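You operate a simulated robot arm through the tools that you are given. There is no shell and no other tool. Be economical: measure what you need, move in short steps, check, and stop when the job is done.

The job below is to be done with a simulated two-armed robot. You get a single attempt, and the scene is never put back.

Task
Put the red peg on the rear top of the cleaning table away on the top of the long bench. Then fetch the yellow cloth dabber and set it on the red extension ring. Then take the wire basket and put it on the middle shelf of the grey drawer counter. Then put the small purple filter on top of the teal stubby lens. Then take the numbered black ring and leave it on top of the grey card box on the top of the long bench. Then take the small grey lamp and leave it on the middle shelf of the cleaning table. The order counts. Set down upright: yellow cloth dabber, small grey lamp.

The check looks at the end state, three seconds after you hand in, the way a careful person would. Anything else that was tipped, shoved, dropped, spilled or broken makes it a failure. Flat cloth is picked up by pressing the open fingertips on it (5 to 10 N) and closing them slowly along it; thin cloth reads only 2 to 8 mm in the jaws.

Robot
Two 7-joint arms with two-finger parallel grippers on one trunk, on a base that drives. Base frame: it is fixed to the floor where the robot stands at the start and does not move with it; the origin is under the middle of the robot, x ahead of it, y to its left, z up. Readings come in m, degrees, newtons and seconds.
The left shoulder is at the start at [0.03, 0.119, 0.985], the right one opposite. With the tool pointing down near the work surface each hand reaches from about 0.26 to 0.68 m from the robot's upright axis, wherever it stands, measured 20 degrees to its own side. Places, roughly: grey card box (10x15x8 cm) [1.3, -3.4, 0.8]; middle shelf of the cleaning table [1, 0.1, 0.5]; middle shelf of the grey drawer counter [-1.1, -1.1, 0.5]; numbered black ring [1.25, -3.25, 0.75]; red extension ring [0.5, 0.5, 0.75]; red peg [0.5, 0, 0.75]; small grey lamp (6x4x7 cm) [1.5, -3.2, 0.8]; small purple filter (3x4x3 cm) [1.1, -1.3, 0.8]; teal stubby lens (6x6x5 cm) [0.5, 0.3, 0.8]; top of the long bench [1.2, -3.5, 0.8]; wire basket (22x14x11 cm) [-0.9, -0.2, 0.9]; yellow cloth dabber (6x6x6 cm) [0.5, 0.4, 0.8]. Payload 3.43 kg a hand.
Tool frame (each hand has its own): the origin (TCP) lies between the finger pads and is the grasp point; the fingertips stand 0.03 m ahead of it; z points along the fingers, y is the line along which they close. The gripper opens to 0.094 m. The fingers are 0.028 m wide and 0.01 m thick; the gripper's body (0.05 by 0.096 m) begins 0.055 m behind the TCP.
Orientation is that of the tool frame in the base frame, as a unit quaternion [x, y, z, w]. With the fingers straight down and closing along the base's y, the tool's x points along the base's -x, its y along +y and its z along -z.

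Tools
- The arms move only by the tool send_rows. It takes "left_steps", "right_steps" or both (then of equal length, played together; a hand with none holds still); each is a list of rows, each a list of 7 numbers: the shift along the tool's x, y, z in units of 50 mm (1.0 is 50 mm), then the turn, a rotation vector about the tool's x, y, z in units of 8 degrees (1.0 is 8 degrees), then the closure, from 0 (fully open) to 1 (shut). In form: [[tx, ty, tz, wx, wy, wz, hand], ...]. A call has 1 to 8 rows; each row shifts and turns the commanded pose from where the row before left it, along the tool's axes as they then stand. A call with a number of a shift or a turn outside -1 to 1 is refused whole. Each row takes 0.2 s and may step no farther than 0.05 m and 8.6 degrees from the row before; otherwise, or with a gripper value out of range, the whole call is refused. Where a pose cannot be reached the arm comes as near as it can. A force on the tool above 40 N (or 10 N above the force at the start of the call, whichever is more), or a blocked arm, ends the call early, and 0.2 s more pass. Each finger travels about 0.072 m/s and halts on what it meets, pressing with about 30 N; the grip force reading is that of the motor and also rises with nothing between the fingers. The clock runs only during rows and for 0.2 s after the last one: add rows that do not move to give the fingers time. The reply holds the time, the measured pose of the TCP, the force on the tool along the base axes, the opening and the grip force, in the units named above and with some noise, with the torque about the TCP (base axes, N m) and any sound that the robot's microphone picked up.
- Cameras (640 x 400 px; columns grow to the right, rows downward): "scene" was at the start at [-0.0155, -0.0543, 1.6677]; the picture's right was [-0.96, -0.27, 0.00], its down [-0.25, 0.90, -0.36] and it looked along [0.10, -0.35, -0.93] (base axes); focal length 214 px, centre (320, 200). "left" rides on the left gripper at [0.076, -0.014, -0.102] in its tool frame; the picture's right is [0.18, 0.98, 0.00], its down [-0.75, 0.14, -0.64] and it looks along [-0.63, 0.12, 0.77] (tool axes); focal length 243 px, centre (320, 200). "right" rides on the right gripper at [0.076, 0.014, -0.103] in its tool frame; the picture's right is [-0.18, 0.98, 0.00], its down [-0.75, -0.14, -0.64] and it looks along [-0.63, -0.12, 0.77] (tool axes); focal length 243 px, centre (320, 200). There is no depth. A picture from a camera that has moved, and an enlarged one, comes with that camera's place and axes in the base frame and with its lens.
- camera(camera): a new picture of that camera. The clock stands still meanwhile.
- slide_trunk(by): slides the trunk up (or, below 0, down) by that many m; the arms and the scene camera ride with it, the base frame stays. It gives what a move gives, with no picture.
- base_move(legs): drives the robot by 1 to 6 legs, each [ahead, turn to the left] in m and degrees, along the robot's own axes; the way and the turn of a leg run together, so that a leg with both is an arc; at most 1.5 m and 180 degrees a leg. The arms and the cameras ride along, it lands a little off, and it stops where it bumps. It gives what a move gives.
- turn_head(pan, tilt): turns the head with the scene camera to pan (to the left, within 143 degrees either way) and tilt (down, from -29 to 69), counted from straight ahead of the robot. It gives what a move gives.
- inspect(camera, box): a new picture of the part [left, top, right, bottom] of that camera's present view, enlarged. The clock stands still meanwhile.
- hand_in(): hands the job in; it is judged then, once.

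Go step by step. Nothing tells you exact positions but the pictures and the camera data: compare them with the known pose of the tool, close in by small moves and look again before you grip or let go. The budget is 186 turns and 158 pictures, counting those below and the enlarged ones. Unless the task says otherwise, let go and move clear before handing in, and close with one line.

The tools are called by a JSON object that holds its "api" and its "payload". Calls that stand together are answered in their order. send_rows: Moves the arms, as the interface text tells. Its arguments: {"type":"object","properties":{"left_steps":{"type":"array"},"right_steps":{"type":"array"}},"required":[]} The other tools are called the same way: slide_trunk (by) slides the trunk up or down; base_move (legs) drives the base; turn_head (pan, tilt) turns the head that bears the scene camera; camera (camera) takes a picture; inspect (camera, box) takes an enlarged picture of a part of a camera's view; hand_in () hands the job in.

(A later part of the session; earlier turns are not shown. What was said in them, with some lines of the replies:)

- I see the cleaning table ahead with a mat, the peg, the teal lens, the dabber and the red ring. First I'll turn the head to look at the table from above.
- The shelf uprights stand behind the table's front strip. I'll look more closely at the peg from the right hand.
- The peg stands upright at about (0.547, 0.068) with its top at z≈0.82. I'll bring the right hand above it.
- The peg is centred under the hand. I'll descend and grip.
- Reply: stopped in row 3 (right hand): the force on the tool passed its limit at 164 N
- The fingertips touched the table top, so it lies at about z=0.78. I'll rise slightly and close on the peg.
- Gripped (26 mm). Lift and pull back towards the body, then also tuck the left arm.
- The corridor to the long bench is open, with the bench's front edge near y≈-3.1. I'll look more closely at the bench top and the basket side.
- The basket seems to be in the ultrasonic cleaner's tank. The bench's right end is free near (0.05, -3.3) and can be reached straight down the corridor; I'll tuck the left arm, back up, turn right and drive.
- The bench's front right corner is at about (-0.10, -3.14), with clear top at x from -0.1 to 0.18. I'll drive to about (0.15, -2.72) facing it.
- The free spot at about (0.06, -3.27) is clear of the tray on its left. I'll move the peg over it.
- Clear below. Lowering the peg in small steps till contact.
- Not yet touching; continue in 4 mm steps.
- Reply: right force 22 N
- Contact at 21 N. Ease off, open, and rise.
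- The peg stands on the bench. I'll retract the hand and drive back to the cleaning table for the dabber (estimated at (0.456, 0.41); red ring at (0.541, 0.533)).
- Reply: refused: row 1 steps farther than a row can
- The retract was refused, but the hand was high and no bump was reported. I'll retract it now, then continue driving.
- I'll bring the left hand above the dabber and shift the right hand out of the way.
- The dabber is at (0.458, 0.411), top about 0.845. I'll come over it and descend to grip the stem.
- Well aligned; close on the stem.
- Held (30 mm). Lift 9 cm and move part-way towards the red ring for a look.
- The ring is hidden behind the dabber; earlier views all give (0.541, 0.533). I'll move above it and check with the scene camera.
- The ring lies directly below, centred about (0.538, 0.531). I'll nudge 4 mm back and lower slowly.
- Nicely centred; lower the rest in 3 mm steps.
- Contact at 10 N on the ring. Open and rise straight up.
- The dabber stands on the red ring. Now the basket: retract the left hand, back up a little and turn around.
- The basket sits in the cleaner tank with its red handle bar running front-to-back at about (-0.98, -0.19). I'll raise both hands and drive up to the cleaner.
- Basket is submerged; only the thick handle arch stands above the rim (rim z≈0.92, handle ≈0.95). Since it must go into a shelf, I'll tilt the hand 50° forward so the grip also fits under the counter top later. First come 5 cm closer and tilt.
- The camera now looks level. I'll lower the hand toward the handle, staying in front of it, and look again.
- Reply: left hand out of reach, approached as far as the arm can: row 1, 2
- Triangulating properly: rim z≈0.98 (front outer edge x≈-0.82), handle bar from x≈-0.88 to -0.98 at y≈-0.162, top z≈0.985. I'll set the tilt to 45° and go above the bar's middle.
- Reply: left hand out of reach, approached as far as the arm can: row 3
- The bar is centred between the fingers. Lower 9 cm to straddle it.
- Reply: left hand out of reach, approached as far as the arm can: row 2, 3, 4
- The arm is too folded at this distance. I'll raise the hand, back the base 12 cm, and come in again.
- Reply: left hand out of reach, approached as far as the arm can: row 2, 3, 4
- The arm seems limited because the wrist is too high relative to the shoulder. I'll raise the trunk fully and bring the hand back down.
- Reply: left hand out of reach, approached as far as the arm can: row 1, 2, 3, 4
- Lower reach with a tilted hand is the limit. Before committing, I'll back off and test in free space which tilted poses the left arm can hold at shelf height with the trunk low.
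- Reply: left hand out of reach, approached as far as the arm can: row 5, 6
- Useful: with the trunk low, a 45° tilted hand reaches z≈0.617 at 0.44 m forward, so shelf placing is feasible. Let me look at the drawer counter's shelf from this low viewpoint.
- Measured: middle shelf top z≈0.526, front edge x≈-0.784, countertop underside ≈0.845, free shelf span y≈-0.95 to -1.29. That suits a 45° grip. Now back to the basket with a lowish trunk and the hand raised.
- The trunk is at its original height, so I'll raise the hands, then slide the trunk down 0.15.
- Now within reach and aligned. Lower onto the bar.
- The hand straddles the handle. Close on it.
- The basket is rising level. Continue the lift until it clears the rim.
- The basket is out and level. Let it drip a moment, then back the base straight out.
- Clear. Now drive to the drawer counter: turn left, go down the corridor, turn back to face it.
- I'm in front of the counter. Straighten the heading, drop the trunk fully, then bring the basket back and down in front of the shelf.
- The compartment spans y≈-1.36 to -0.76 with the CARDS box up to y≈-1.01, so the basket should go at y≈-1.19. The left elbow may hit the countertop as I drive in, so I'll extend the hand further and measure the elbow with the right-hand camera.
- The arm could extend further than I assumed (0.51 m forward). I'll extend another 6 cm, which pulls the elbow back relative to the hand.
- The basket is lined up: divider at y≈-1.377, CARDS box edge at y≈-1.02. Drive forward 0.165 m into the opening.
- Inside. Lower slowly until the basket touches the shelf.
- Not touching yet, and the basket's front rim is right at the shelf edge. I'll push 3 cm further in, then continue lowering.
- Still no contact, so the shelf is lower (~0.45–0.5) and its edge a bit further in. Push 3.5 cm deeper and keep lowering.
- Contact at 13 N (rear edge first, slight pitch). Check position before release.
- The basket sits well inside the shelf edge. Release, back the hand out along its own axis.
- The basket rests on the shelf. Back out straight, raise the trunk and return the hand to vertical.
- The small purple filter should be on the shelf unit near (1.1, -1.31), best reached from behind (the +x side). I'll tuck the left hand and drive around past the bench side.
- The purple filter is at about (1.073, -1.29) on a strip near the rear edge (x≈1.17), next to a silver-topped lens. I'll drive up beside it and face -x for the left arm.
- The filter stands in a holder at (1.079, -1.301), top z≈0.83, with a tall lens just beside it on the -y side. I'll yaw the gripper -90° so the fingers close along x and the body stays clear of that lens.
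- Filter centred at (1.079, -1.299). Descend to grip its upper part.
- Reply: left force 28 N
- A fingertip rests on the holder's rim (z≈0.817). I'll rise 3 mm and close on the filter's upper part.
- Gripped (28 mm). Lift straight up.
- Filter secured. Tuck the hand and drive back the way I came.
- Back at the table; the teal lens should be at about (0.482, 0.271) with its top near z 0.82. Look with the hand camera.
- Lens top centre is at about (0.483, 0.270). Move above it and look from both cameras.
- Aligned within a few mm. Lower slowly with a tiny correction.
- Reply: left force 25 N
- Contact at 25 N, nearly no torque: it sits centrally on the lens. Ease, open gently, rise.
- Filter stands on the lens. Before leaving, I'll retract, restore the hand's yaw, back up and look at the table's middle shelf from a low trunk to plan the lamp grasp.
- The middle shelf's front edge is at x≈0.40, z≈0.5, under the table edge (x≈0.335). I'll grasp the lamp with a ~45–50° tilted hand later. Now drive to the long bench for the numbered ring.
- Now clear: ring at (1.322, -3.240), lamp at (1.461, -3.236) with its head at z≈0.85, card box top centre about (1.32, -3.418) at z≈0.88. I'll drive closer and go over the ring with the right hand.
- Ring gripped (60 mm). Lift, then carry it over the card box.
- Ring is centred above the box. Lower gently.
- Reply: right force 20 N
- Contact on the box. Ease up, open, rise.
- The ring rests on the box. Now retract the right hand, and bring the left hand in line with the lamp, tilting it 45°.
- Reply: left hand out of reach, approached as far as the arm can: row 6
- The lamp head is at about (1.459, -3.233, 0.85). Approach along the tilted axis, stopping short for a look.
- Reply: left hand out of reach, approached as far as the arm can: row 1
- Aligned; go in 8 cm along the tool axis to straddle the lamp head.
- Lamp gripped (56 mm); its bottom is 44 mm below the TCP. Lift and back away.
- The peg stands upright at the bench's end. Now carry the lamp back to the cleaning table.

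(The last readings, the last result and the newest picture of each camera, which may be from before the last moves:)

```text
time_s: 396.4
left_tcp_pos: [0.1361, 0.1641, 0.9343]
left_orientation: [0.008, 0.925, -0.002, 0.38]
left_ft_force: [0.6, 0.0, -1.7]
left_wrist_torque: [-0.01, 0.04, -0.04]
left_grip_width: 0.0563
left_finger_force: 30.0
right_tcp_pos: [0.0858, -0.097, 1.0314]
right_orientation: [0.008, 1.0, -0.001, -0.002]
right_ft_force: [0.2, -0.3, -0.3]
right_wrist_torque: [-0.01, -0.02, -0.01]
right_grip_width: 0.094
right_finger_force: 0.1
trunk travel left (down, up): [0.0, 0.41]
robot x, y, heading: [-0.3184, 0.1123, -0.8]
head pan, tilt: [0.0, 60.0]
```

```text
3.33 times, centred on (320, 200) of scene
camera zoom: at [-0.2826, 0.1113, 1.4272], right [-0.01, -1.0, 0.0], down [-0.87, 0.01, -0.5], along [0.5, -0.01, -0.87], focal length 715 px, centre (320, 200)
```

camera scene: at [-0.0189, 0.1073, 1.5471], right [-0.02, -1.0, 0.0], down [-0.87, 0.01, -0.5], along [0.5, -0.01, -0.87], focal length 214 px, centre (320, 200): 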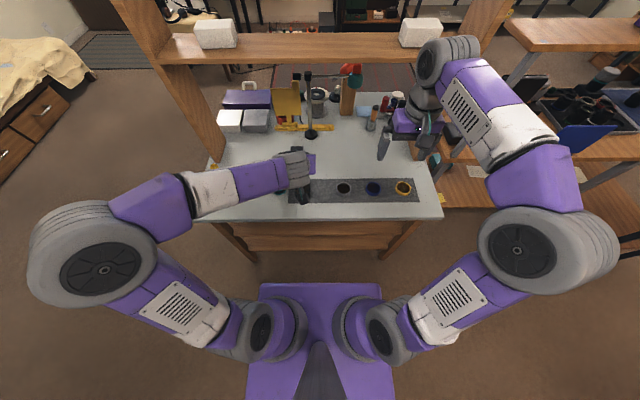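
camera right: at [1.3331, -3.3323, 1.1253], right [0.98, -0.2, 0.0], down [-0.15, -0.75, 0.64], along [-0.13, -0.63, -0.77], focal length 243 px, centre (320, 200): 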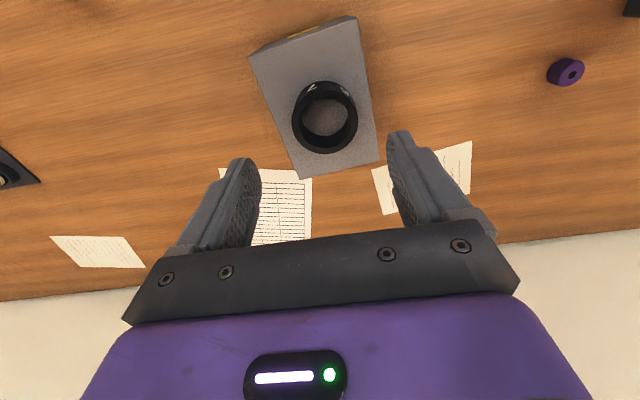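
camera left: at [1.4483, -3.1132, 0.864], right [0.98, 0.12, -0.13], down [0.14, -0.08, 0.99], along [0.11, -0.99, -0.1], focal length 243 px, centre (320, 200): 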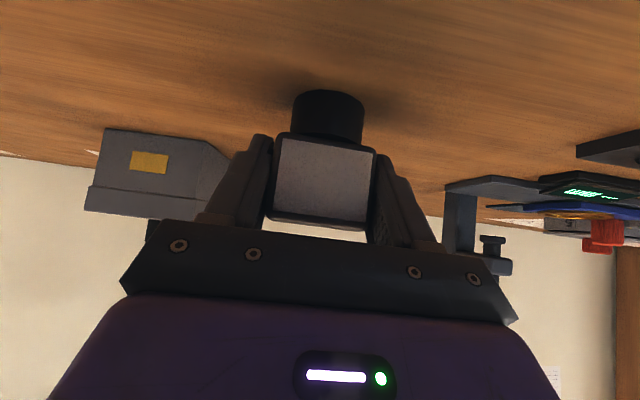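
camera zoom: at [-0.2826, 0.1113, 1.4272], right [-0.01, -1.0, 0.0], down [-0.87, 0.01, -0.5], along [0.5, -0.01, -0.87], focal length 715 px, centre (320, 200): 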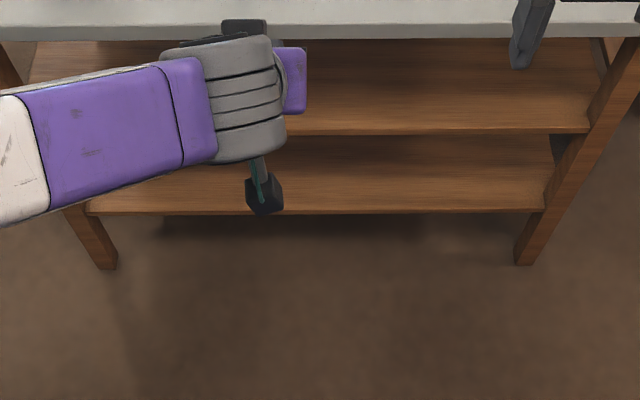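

Shelf edge triangulates to x≈0.375, z≈0.515. Target lamp position x≈0.437, y≈0.165. Lower the hand in front of the table.

{"api": "send_rows", "payload": {"left_steps": [[0.66, 0, 0.66, 0, 0, 0, 0.7], [0.66, 0, 0.66, 0, 0, 0, 0.7], [0.66, 0, 0.66, 0, 0, 0, 0.7], [0.66, 0, 0.66, 0, 0, 0, 0.7], [0.66, 0, 0.66, 0, 0, 0, 0.7], [0.66, 0, 0.66, 0, 0, 0, 0.7], [0.6, 0, 0.6, 0, 0, 0, 0.7]]}}

{"api": "camera", "payload": {"camera": "left"}}

{"api": "camera", "payload": {"camera": "scene"}}

```text
time_s: 398.0
left_tcp_pos: [0.1346, 0.1646, 0.6105]
left_orientation: [0.008, 0.924, -0.003, 0.382]
left_ft_force: [0.1, 0.6, -1.7]
left_wrist_torque: [-0.01, 0.0, 0.0]
left_grip_width: 0.0562
left_finger_force: 30.6
right_tcp_pos: [0.0838, -0.0981, 1.0318]
right_orientation: [0.009, 1.0, 0.001, -0.002]
right_ft_force: [0.3, 0.6, 0.5]
right_wrist_torque: [-0.01, 0.02, 0.02]
right_grip_width: 0.0939
right_finger_force: 0.0
trunk travel left (down, up): [0.0, 0.41]
robot x, y, heading: [-0.3197, 0.1144, -0.6]
head pan, tilt: [0.0, 60.0]
```

```text
32 pictures are left
camera left: at [0.0077, 0.1526, 0.6294], right [-0.12, 0.98, -0.13], down [0.08, 0.14, 0.99], along [0.99, 0.1, -0.1], focal length 243 px, centre (320, 200)
```

left: 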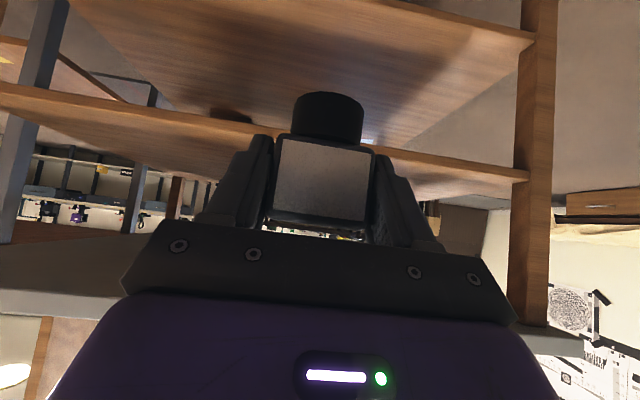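

```text
31 pictures are left
camera scene: at [-0.2823, 0.1114, 1.4271], right [-0.01, -1.0, 0.0], down [-0.87, 0.01, -0.5], along [0.5, -0.01, -0.87], focal length 214 px, centre (320, 200)
```

scene: 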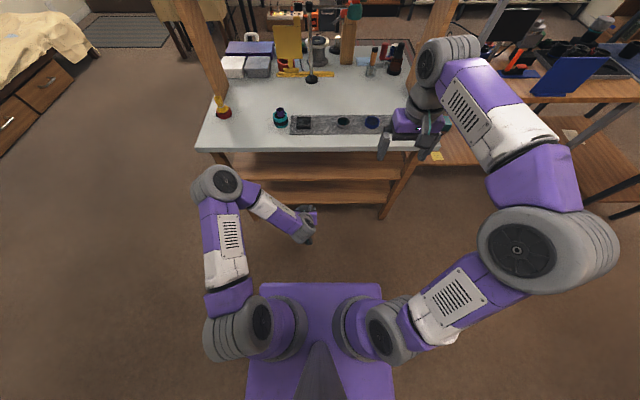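

Lamp bottom is at z≈0.567, above the shelf (≈0.51). Extend the arm forward 14.5 cm first.

{"api": "send_rows", "payload": {"left_steps": [[-0.68, 0, 0.68, 0, 0, 0, 0.7], [-0.68, 0, 0.68, 0, 0, 0, 0.7], [-0.68, 0, 0.68, 0, 0, 0, 0.7]]}}

{"api": "camera", "payload": {"camera": "scene"}}

{"api": "camera", "payload": {"camera": "left"}}

```text
time_s: 398.8
left_tcp_pos: [0.2794, 0.163, 0.6089]
left_orientation: [0.008, 0.925, -0.002, 0.38]
left_ft_force: [0.5, -0.7, -1.3]
left_wrist_torque: [-0.04, 0.01, -0.01]
left_grip_width: 0.056
left_finger_force: 30.3
right_tcp_pos: [0.085, -0.0977, 1.0323]
right_orientation: [0.008, 1.0, 0.0, -0.001]
right_ft_force: [-0.5, 0.3, -0.2]
right_wrist_torque: [-0.01, 0.0, 0.01]
right_grip_width: 0.094
right_finger_force: 0.1
trunk travel left (down, up): [0.0, 0.41]
robot x, y, heading: [-0.3203, 0.1102, -0.9]
head pan, tilt: [0.0, 60.0]
```

```text
30 pictures are left
camera scene: at [-0.2822, 0.1111, 1.427], right [-0.01, -1.0, 0.0], down [-0.87, 0.01, -0.5], along [0.5, -0.01, -0.87], focal length 214 px, centre (320, 200)
```

scene: 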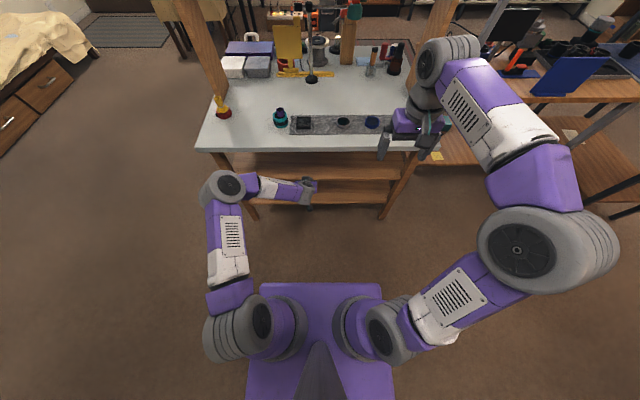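

```text
29 pictures are left
camera left: at [0.1524, 0.1509, 0.6278], right [-0.11, 0.99, -0.13], down [0.09, 0.14, 0.99], along [0.99, 0.1, -0.1], focal length 243 px, centre (320, 200)
```

left: 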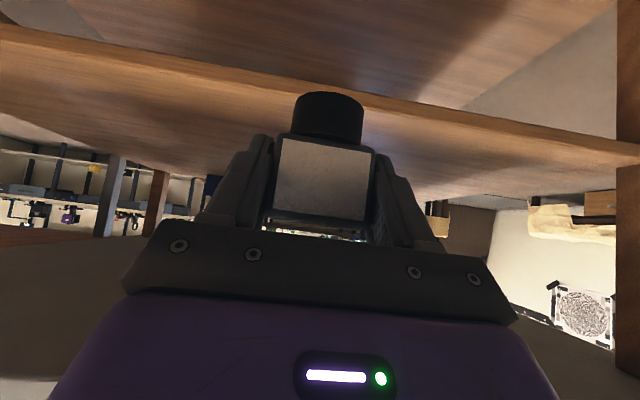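

The middle shelf is visible and empty. Lower the hand 4 cm so it clears the table edge, then drive 12 cm in.

{"api": "send_rows", "payload": {"left_steps": [[0.3, 0, 0.3, 0, 0, 0, 0.7], [0.3, 0, 0.3, 0, 0, 0, 0.7]]}}

{"api": "camera", "payload": {"camera": "left"}}

```text
time_s: 399.4
left_tcp_pos: [0.2793, 0.1644, 0.5679]
left_orientation: [0.009, 0.924, -0.002, 0.382]
left_ft_force: [0.5, -0.1, -2.0]
left_wrist_torque: [0.0, 0.02, 0.01]
left_grip_width: 0.0564
left_finger_force: 29.7
right_tcp_pos: [0.0844, -0.0978, 1.0323]
right_orientation: [0.008, 1.0, 0.0, -0.002]
right_ft_force: [-0.7, 0.3, 0.5]
right_wrist_torque: [-0.02, 0.02, 0.01]
right_grip_width: 0.0937
right_finger_force: 0.0
trunk travel left (down, up): [0.0, 0.41]
robot x, y, heading: [-0.3123, 0.1108, -0.8]
head pan, tilt: [0.0, 60.0]
```

```text
28 pictures are left
camera left: at [0.1538, 0.1515, 0.5855], right [-0.11, 0.99, -0.13], down [0.08, 0.14, 0.99], along [0.99, 0.1, -0.1], focal length 243 px, centre (320, 200)
```

left: 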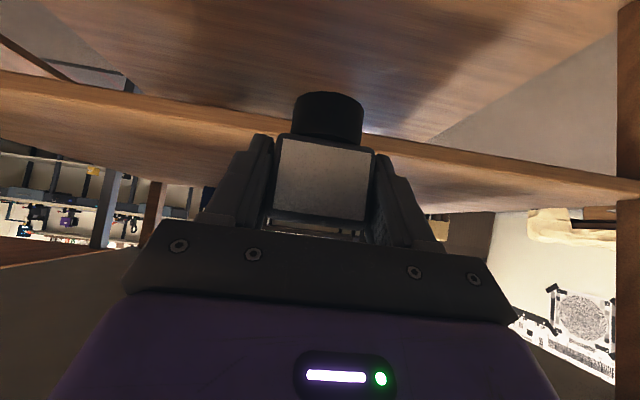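

Before driving in, I need to know where the left elbow is relative to the table edge; I'll turn the right hand's camera toward it.

{"api": "send_rows", "payload": {"right_steps": [[0, 0, 0, 0, 0, -0.95, 0], [0, 0, 0, 0, 0, -0.95, 0], [0, 0, 0, 0, 0, -0.95, 0], [0, 0, 0, 0, 0, -0.95, 0], [0, 0, 0, 0, 0, -0.95, 0], [0, 0, 0, 0, 0, -0.95, 0], [0, 0, 0, 0, 0, -0.95, 0], [0, 0, 0, 0, 0, -0.95, 0]]}}

{"api": "camera", "payload": {"camera": "right"}}

```text
time_s: 401.2
left_tcp_pos: [0.2798, 0.1647, 0.567]
left_orientation: [0.008, 0.925, -0.002, 0.381]
left_ft_force: [0.0, 0.1, -1.5]
left_wrist_torque: [0.0, 0.05, -0.03]
left_grip_width: 0.0564
left_finger_force: 30.2
right_tcp_pos: [0.0844, -0.0983, 1.0331]
right_orientation: [-0.5, 0.866, 0.001, -0.002]
right_ft_force: [0.0, 0.4, 0.0]
right_wrist_torque: [0.0, 0.0, -0.01]
right_grip_width: 0.094
right_finger_force: 0.0
trunk travel left (down, up): [0.0, 0.41]
robot x, y, heading: [-0.3172, 0.1123, -0.7]
head pan, tilt: [0.0, 60.0]
```

```text
27 pictures are left
camera right: at [0.0339, -0.1583, 1.1347], right [-0.76, 0.65, 0.0], down [0.5, 0.58, 0.64], along [0.42, 0.49, -0.77], focal length 243 px, centre (320, 200)
```

right: 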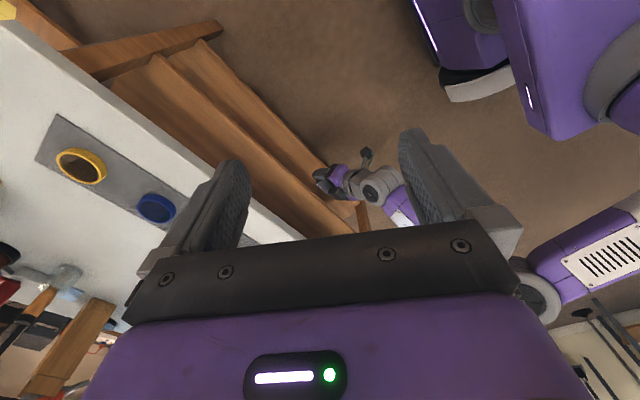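

The elbow is at about (0.01, 0.34, 0.95), so it stays clear of the table. Drive 0.163 m in.

{"api": "base_move", "payload": {"legs": [[0.163, 0]]}}

{"api": "camera", "payload": {"camera": "left"}}

```text
time_s: 402.6
left_tcp_pos: [0.4455, 0.1618, 0.5667]
left_orientation: [0.007, 0.925, -0.002, 0.38]
left_ft_force: [0.6, -0.3, -2.3]
left_wrist_torque: [-0.01, -0.02, -0.01]
left_grip_width: 0.0562
left_finger_force: 30.2
right_tcp_pos: [0.2494, -0.1001, 1.0322]
right_orientation: [-0.498, 0.867, 0.001, -0.002]
right_ft_force: [-0.1, -0.5, 0.6]
right_wrist_torque: [0.03, 0.0, 0.01]
right_grip_width: 0.0941
right_finger_force: 0.0
trunk travel left (down, up): [0.0, 0.41]
robot x, y, heading: [-0.1523, 0.1103, -0.8]
head pan, tilt: [0.0, 60.0]
```

```text
26 pictures are left
camera left: at [0.3188, 0.1494, 0.5854], right [-0.11, 0.99, -0.13], down [0.09, 0.14, 0.99], along [0.99, 0.1, -0.1], focal length 243 px, centre (320, 200)
```

left: 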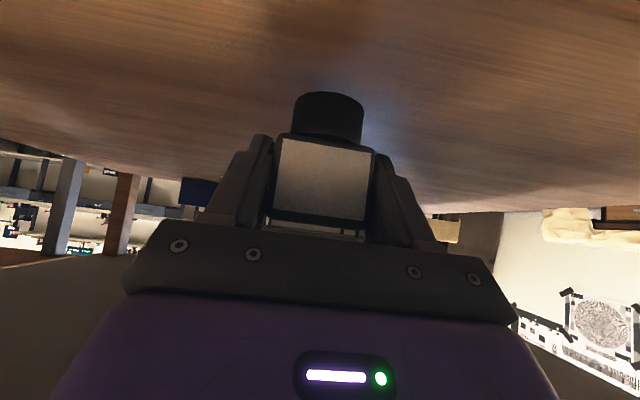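

The lamp is over the shelf. Lower in small steps.

{"api": "send_rows", "payload": {"left_steps": [[0.05, 0, 0.05, 0, 0, 0, 0.7], [0.04, 0, 0.04, 0, 0, 0, 0.7], [0.03, 0, 0.03, 0, 0, 0, 0.7], [0, 0, 0, 0, 0, 0, 0.7]]}}

```text
time_s: 403.6
left_tcp_pos: [0.446, 0.1628, 0.5602]
left_orientation: [0.008, 0.924, -0.003, 0.381]
left_ft_force: [0.5, 0.2, -1.3]
left_wrist_torque: [-0.01, 0.01, -0.02]
left_grip_width: 0.056
left_finger_force: 30.1
right_tcp_pos: [0.2499, -0.0992, 1.0327]
right_orientation: [-0.498, 0.867, 0.0, 0.0]
right_ft_force: [0.3, 0.5, 0.1]
right_wrist_torque: [0.0, 0.01, -0.03]
right_grip_width: 0.094
right_finger_force: 0.0
trunk travel left (down, up): [0.0, 0.41]
robot x, y, heading: [-0.1565, 0.108, -0.9]
head pan, tilt: [0.0, 60.0]
```

{"api": "send_rows", "payload": {"left_steps": [[0.04, 0, 0.04, 0, 0, 0, 0.7], [0.04, 0, 0.04, 0, 0, 0, 0.7], [0.03, 0, 0.03, 0, 0, 0, 0.7], [0, 0, 0, 0, 0, 0, 0.7]]}}

```text
time_s: 404.6
left_tcp_pos: [0.4471, 0.1625, 0.5535]
left_orientation: [0.008, 0.923, -0.002, 0.384]
left_ft_force: [0.1, 1.3, 23.8]
left_wrist_torque: [-0.09, -0.04, -0.01]
left_grip_width: 0.0564
left_finger_force: 30.1
right_tcp_pos: [0.2475, -0.0998, 1.0321]
right_orientation: [-0.499, 0.867, 0.0, 0.0]
right_ft_force: [0.4, -0.7, -0.4]
right_wrist_torque: [-0.03, 0.0, -0.01]
right_grip_width: 0.0938
right_finger_force: 0.1
trunk travel left (down, up): [0.0, 0.41]
robot x, y, heading: [-0.1515, 0.1095, -1.1]
head pan, tilt: [0.0, 60.0]
```

Flat contact (24 N, no torque). Ease off, open, and retract along the hand's axis.

{"api": "send_rows", "payload": {"left_steps": [[-0.03, 0, -0.03, 0, 0, 0, 0.7], [0, 0, 0, 0, 0, 0, 0.4], [0, 0, 0, 0, 0, 0, 0.3], [0, 0, 0, 0, 0, 0, 0.2], [0, 0, 0, 0, 0, 0, 0.1], [0, 0, -0.3, 0, 0, 0, 0.1], [0, 0, -0.6, 0, 0, 0, 0.1]]}}

{"api": "camera", "payload": {"camera": "left"}}

```text
time_s: 406.2
left_tcp_pos: [0.4121, 0.1618, 0.5861]
left_orientation: [0.008, 0.925, -0.002, 0.381]
left_ft_force: [0.2, 0.2, 0.7]
left_wrist_torque: [-0.01, 0.01, -0.01]
left_grip_width: 0.0844
left_finger_force: 0.0
right_tcp_pos: [0.2478, -0.1, 1.0326]
right_orientation: [-0.498, 0.867, 0.0, -0.001]
right_ft_force: [-0.2, 0.4, 0.9]
right_wrist_torque: [-0.01, 0.03, 0.02]
right_grip_width: 0.0937
right_finger_force: 0.1
trunk travel left (down, up): [0.0, 0.41]
robot x, y, heading: [-0.1528, 0.1074, -0.6]
head pan, tilt: [0.0, 60.0]
```

```text
25 pictures are left
camera left: at [0.2866, 0.1493, 0.6047], right [-0.11, 0.99, -0.13], down [0.08, 0.14, 0.99], along [0.99, 0.1, -0.1], focal length 243 px, centre (320, 200)
```

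left: 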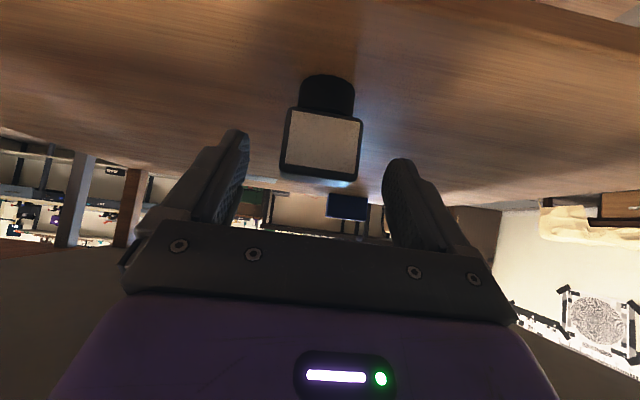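

The lamp stands upright on the shelf, well inside the edge. Back the base out and do a final check of the table.

{"api": "base_move", "payload": {"legs": [[-0.25, 0]]}}

{"api": "camera", "payload": {"camera": "left"}}

{"api": "inspect", "payload": {"camera": "scene", "box": [180, 70, 436, 230]}}

```text
time_s: 408.1
left_tcp_pos: [0.1606, 0.1659, 0.5858]
left_orientation: [0.008, 0.924, -0.002, 0.381]
left_ft_force: [-0.3, 0.8, 0.5]
left_wrist_torque: [-0.02, -0.01, -0.02]
left_grip_width: 0.0848
left_finger_force: 0.0
right_tcp_pos: [-0.002, -0.0949, 1.0319]
right_orientation: [-0.5, 0.866, 0.0, -0.001]
right_ft_force: [0.3, 0.1, -0.5]
right_wrist_torque: [0.02, 0.01, 0.02]
right_grip_width: 0.094
right_finger_force: 0.1
trunk travel left (down, up): [0.0, 0.41]
robot x, y, heading: [-0.3999, 0.1143, -0.7]
head pan, tilt: [0.0, 60.0]
```

```text
24 pictures are left
camera left: at [0.0358, 0.153, 0.6047], right [-0.12, 0.98, -0.13], down [0.08, 0.14, 0.99], along [0.99, 0.1, -0.1], focal length 243 px, centre (320, 200)
```

left: 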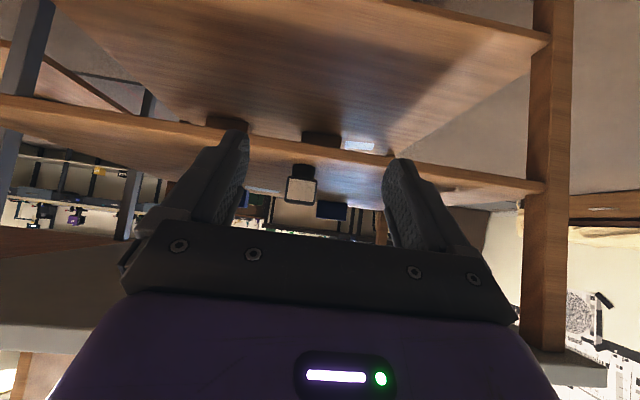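

```text
2.50 times, centred on (308, 150) of scene
camera zoom: at [-0.3689, 0.1122, 1.4271], right [-0.01, -1.0, 0.0], down [-0.87, 0.01, -0.5], along [0.5, -0.01, -0.87], focal length 536 px, centre (350, 325)
```

zoom: 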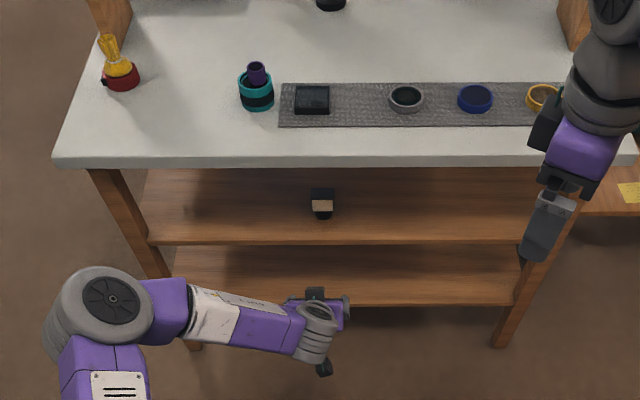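

The dabber is on the red ring, the filter is on the teal lens, and the lamp is upright on the middle shelf. Both hands are empty and clear, so I'm handing in.

{"api": "hand_in", "payload": {}}

```text
The job is handed in.
```

I did all six tasks in the order given and handed the job in. I saw each item resting in place after I let go; the basket was last checked before I left the drawer counter, and the ring and peg before I left the bench.
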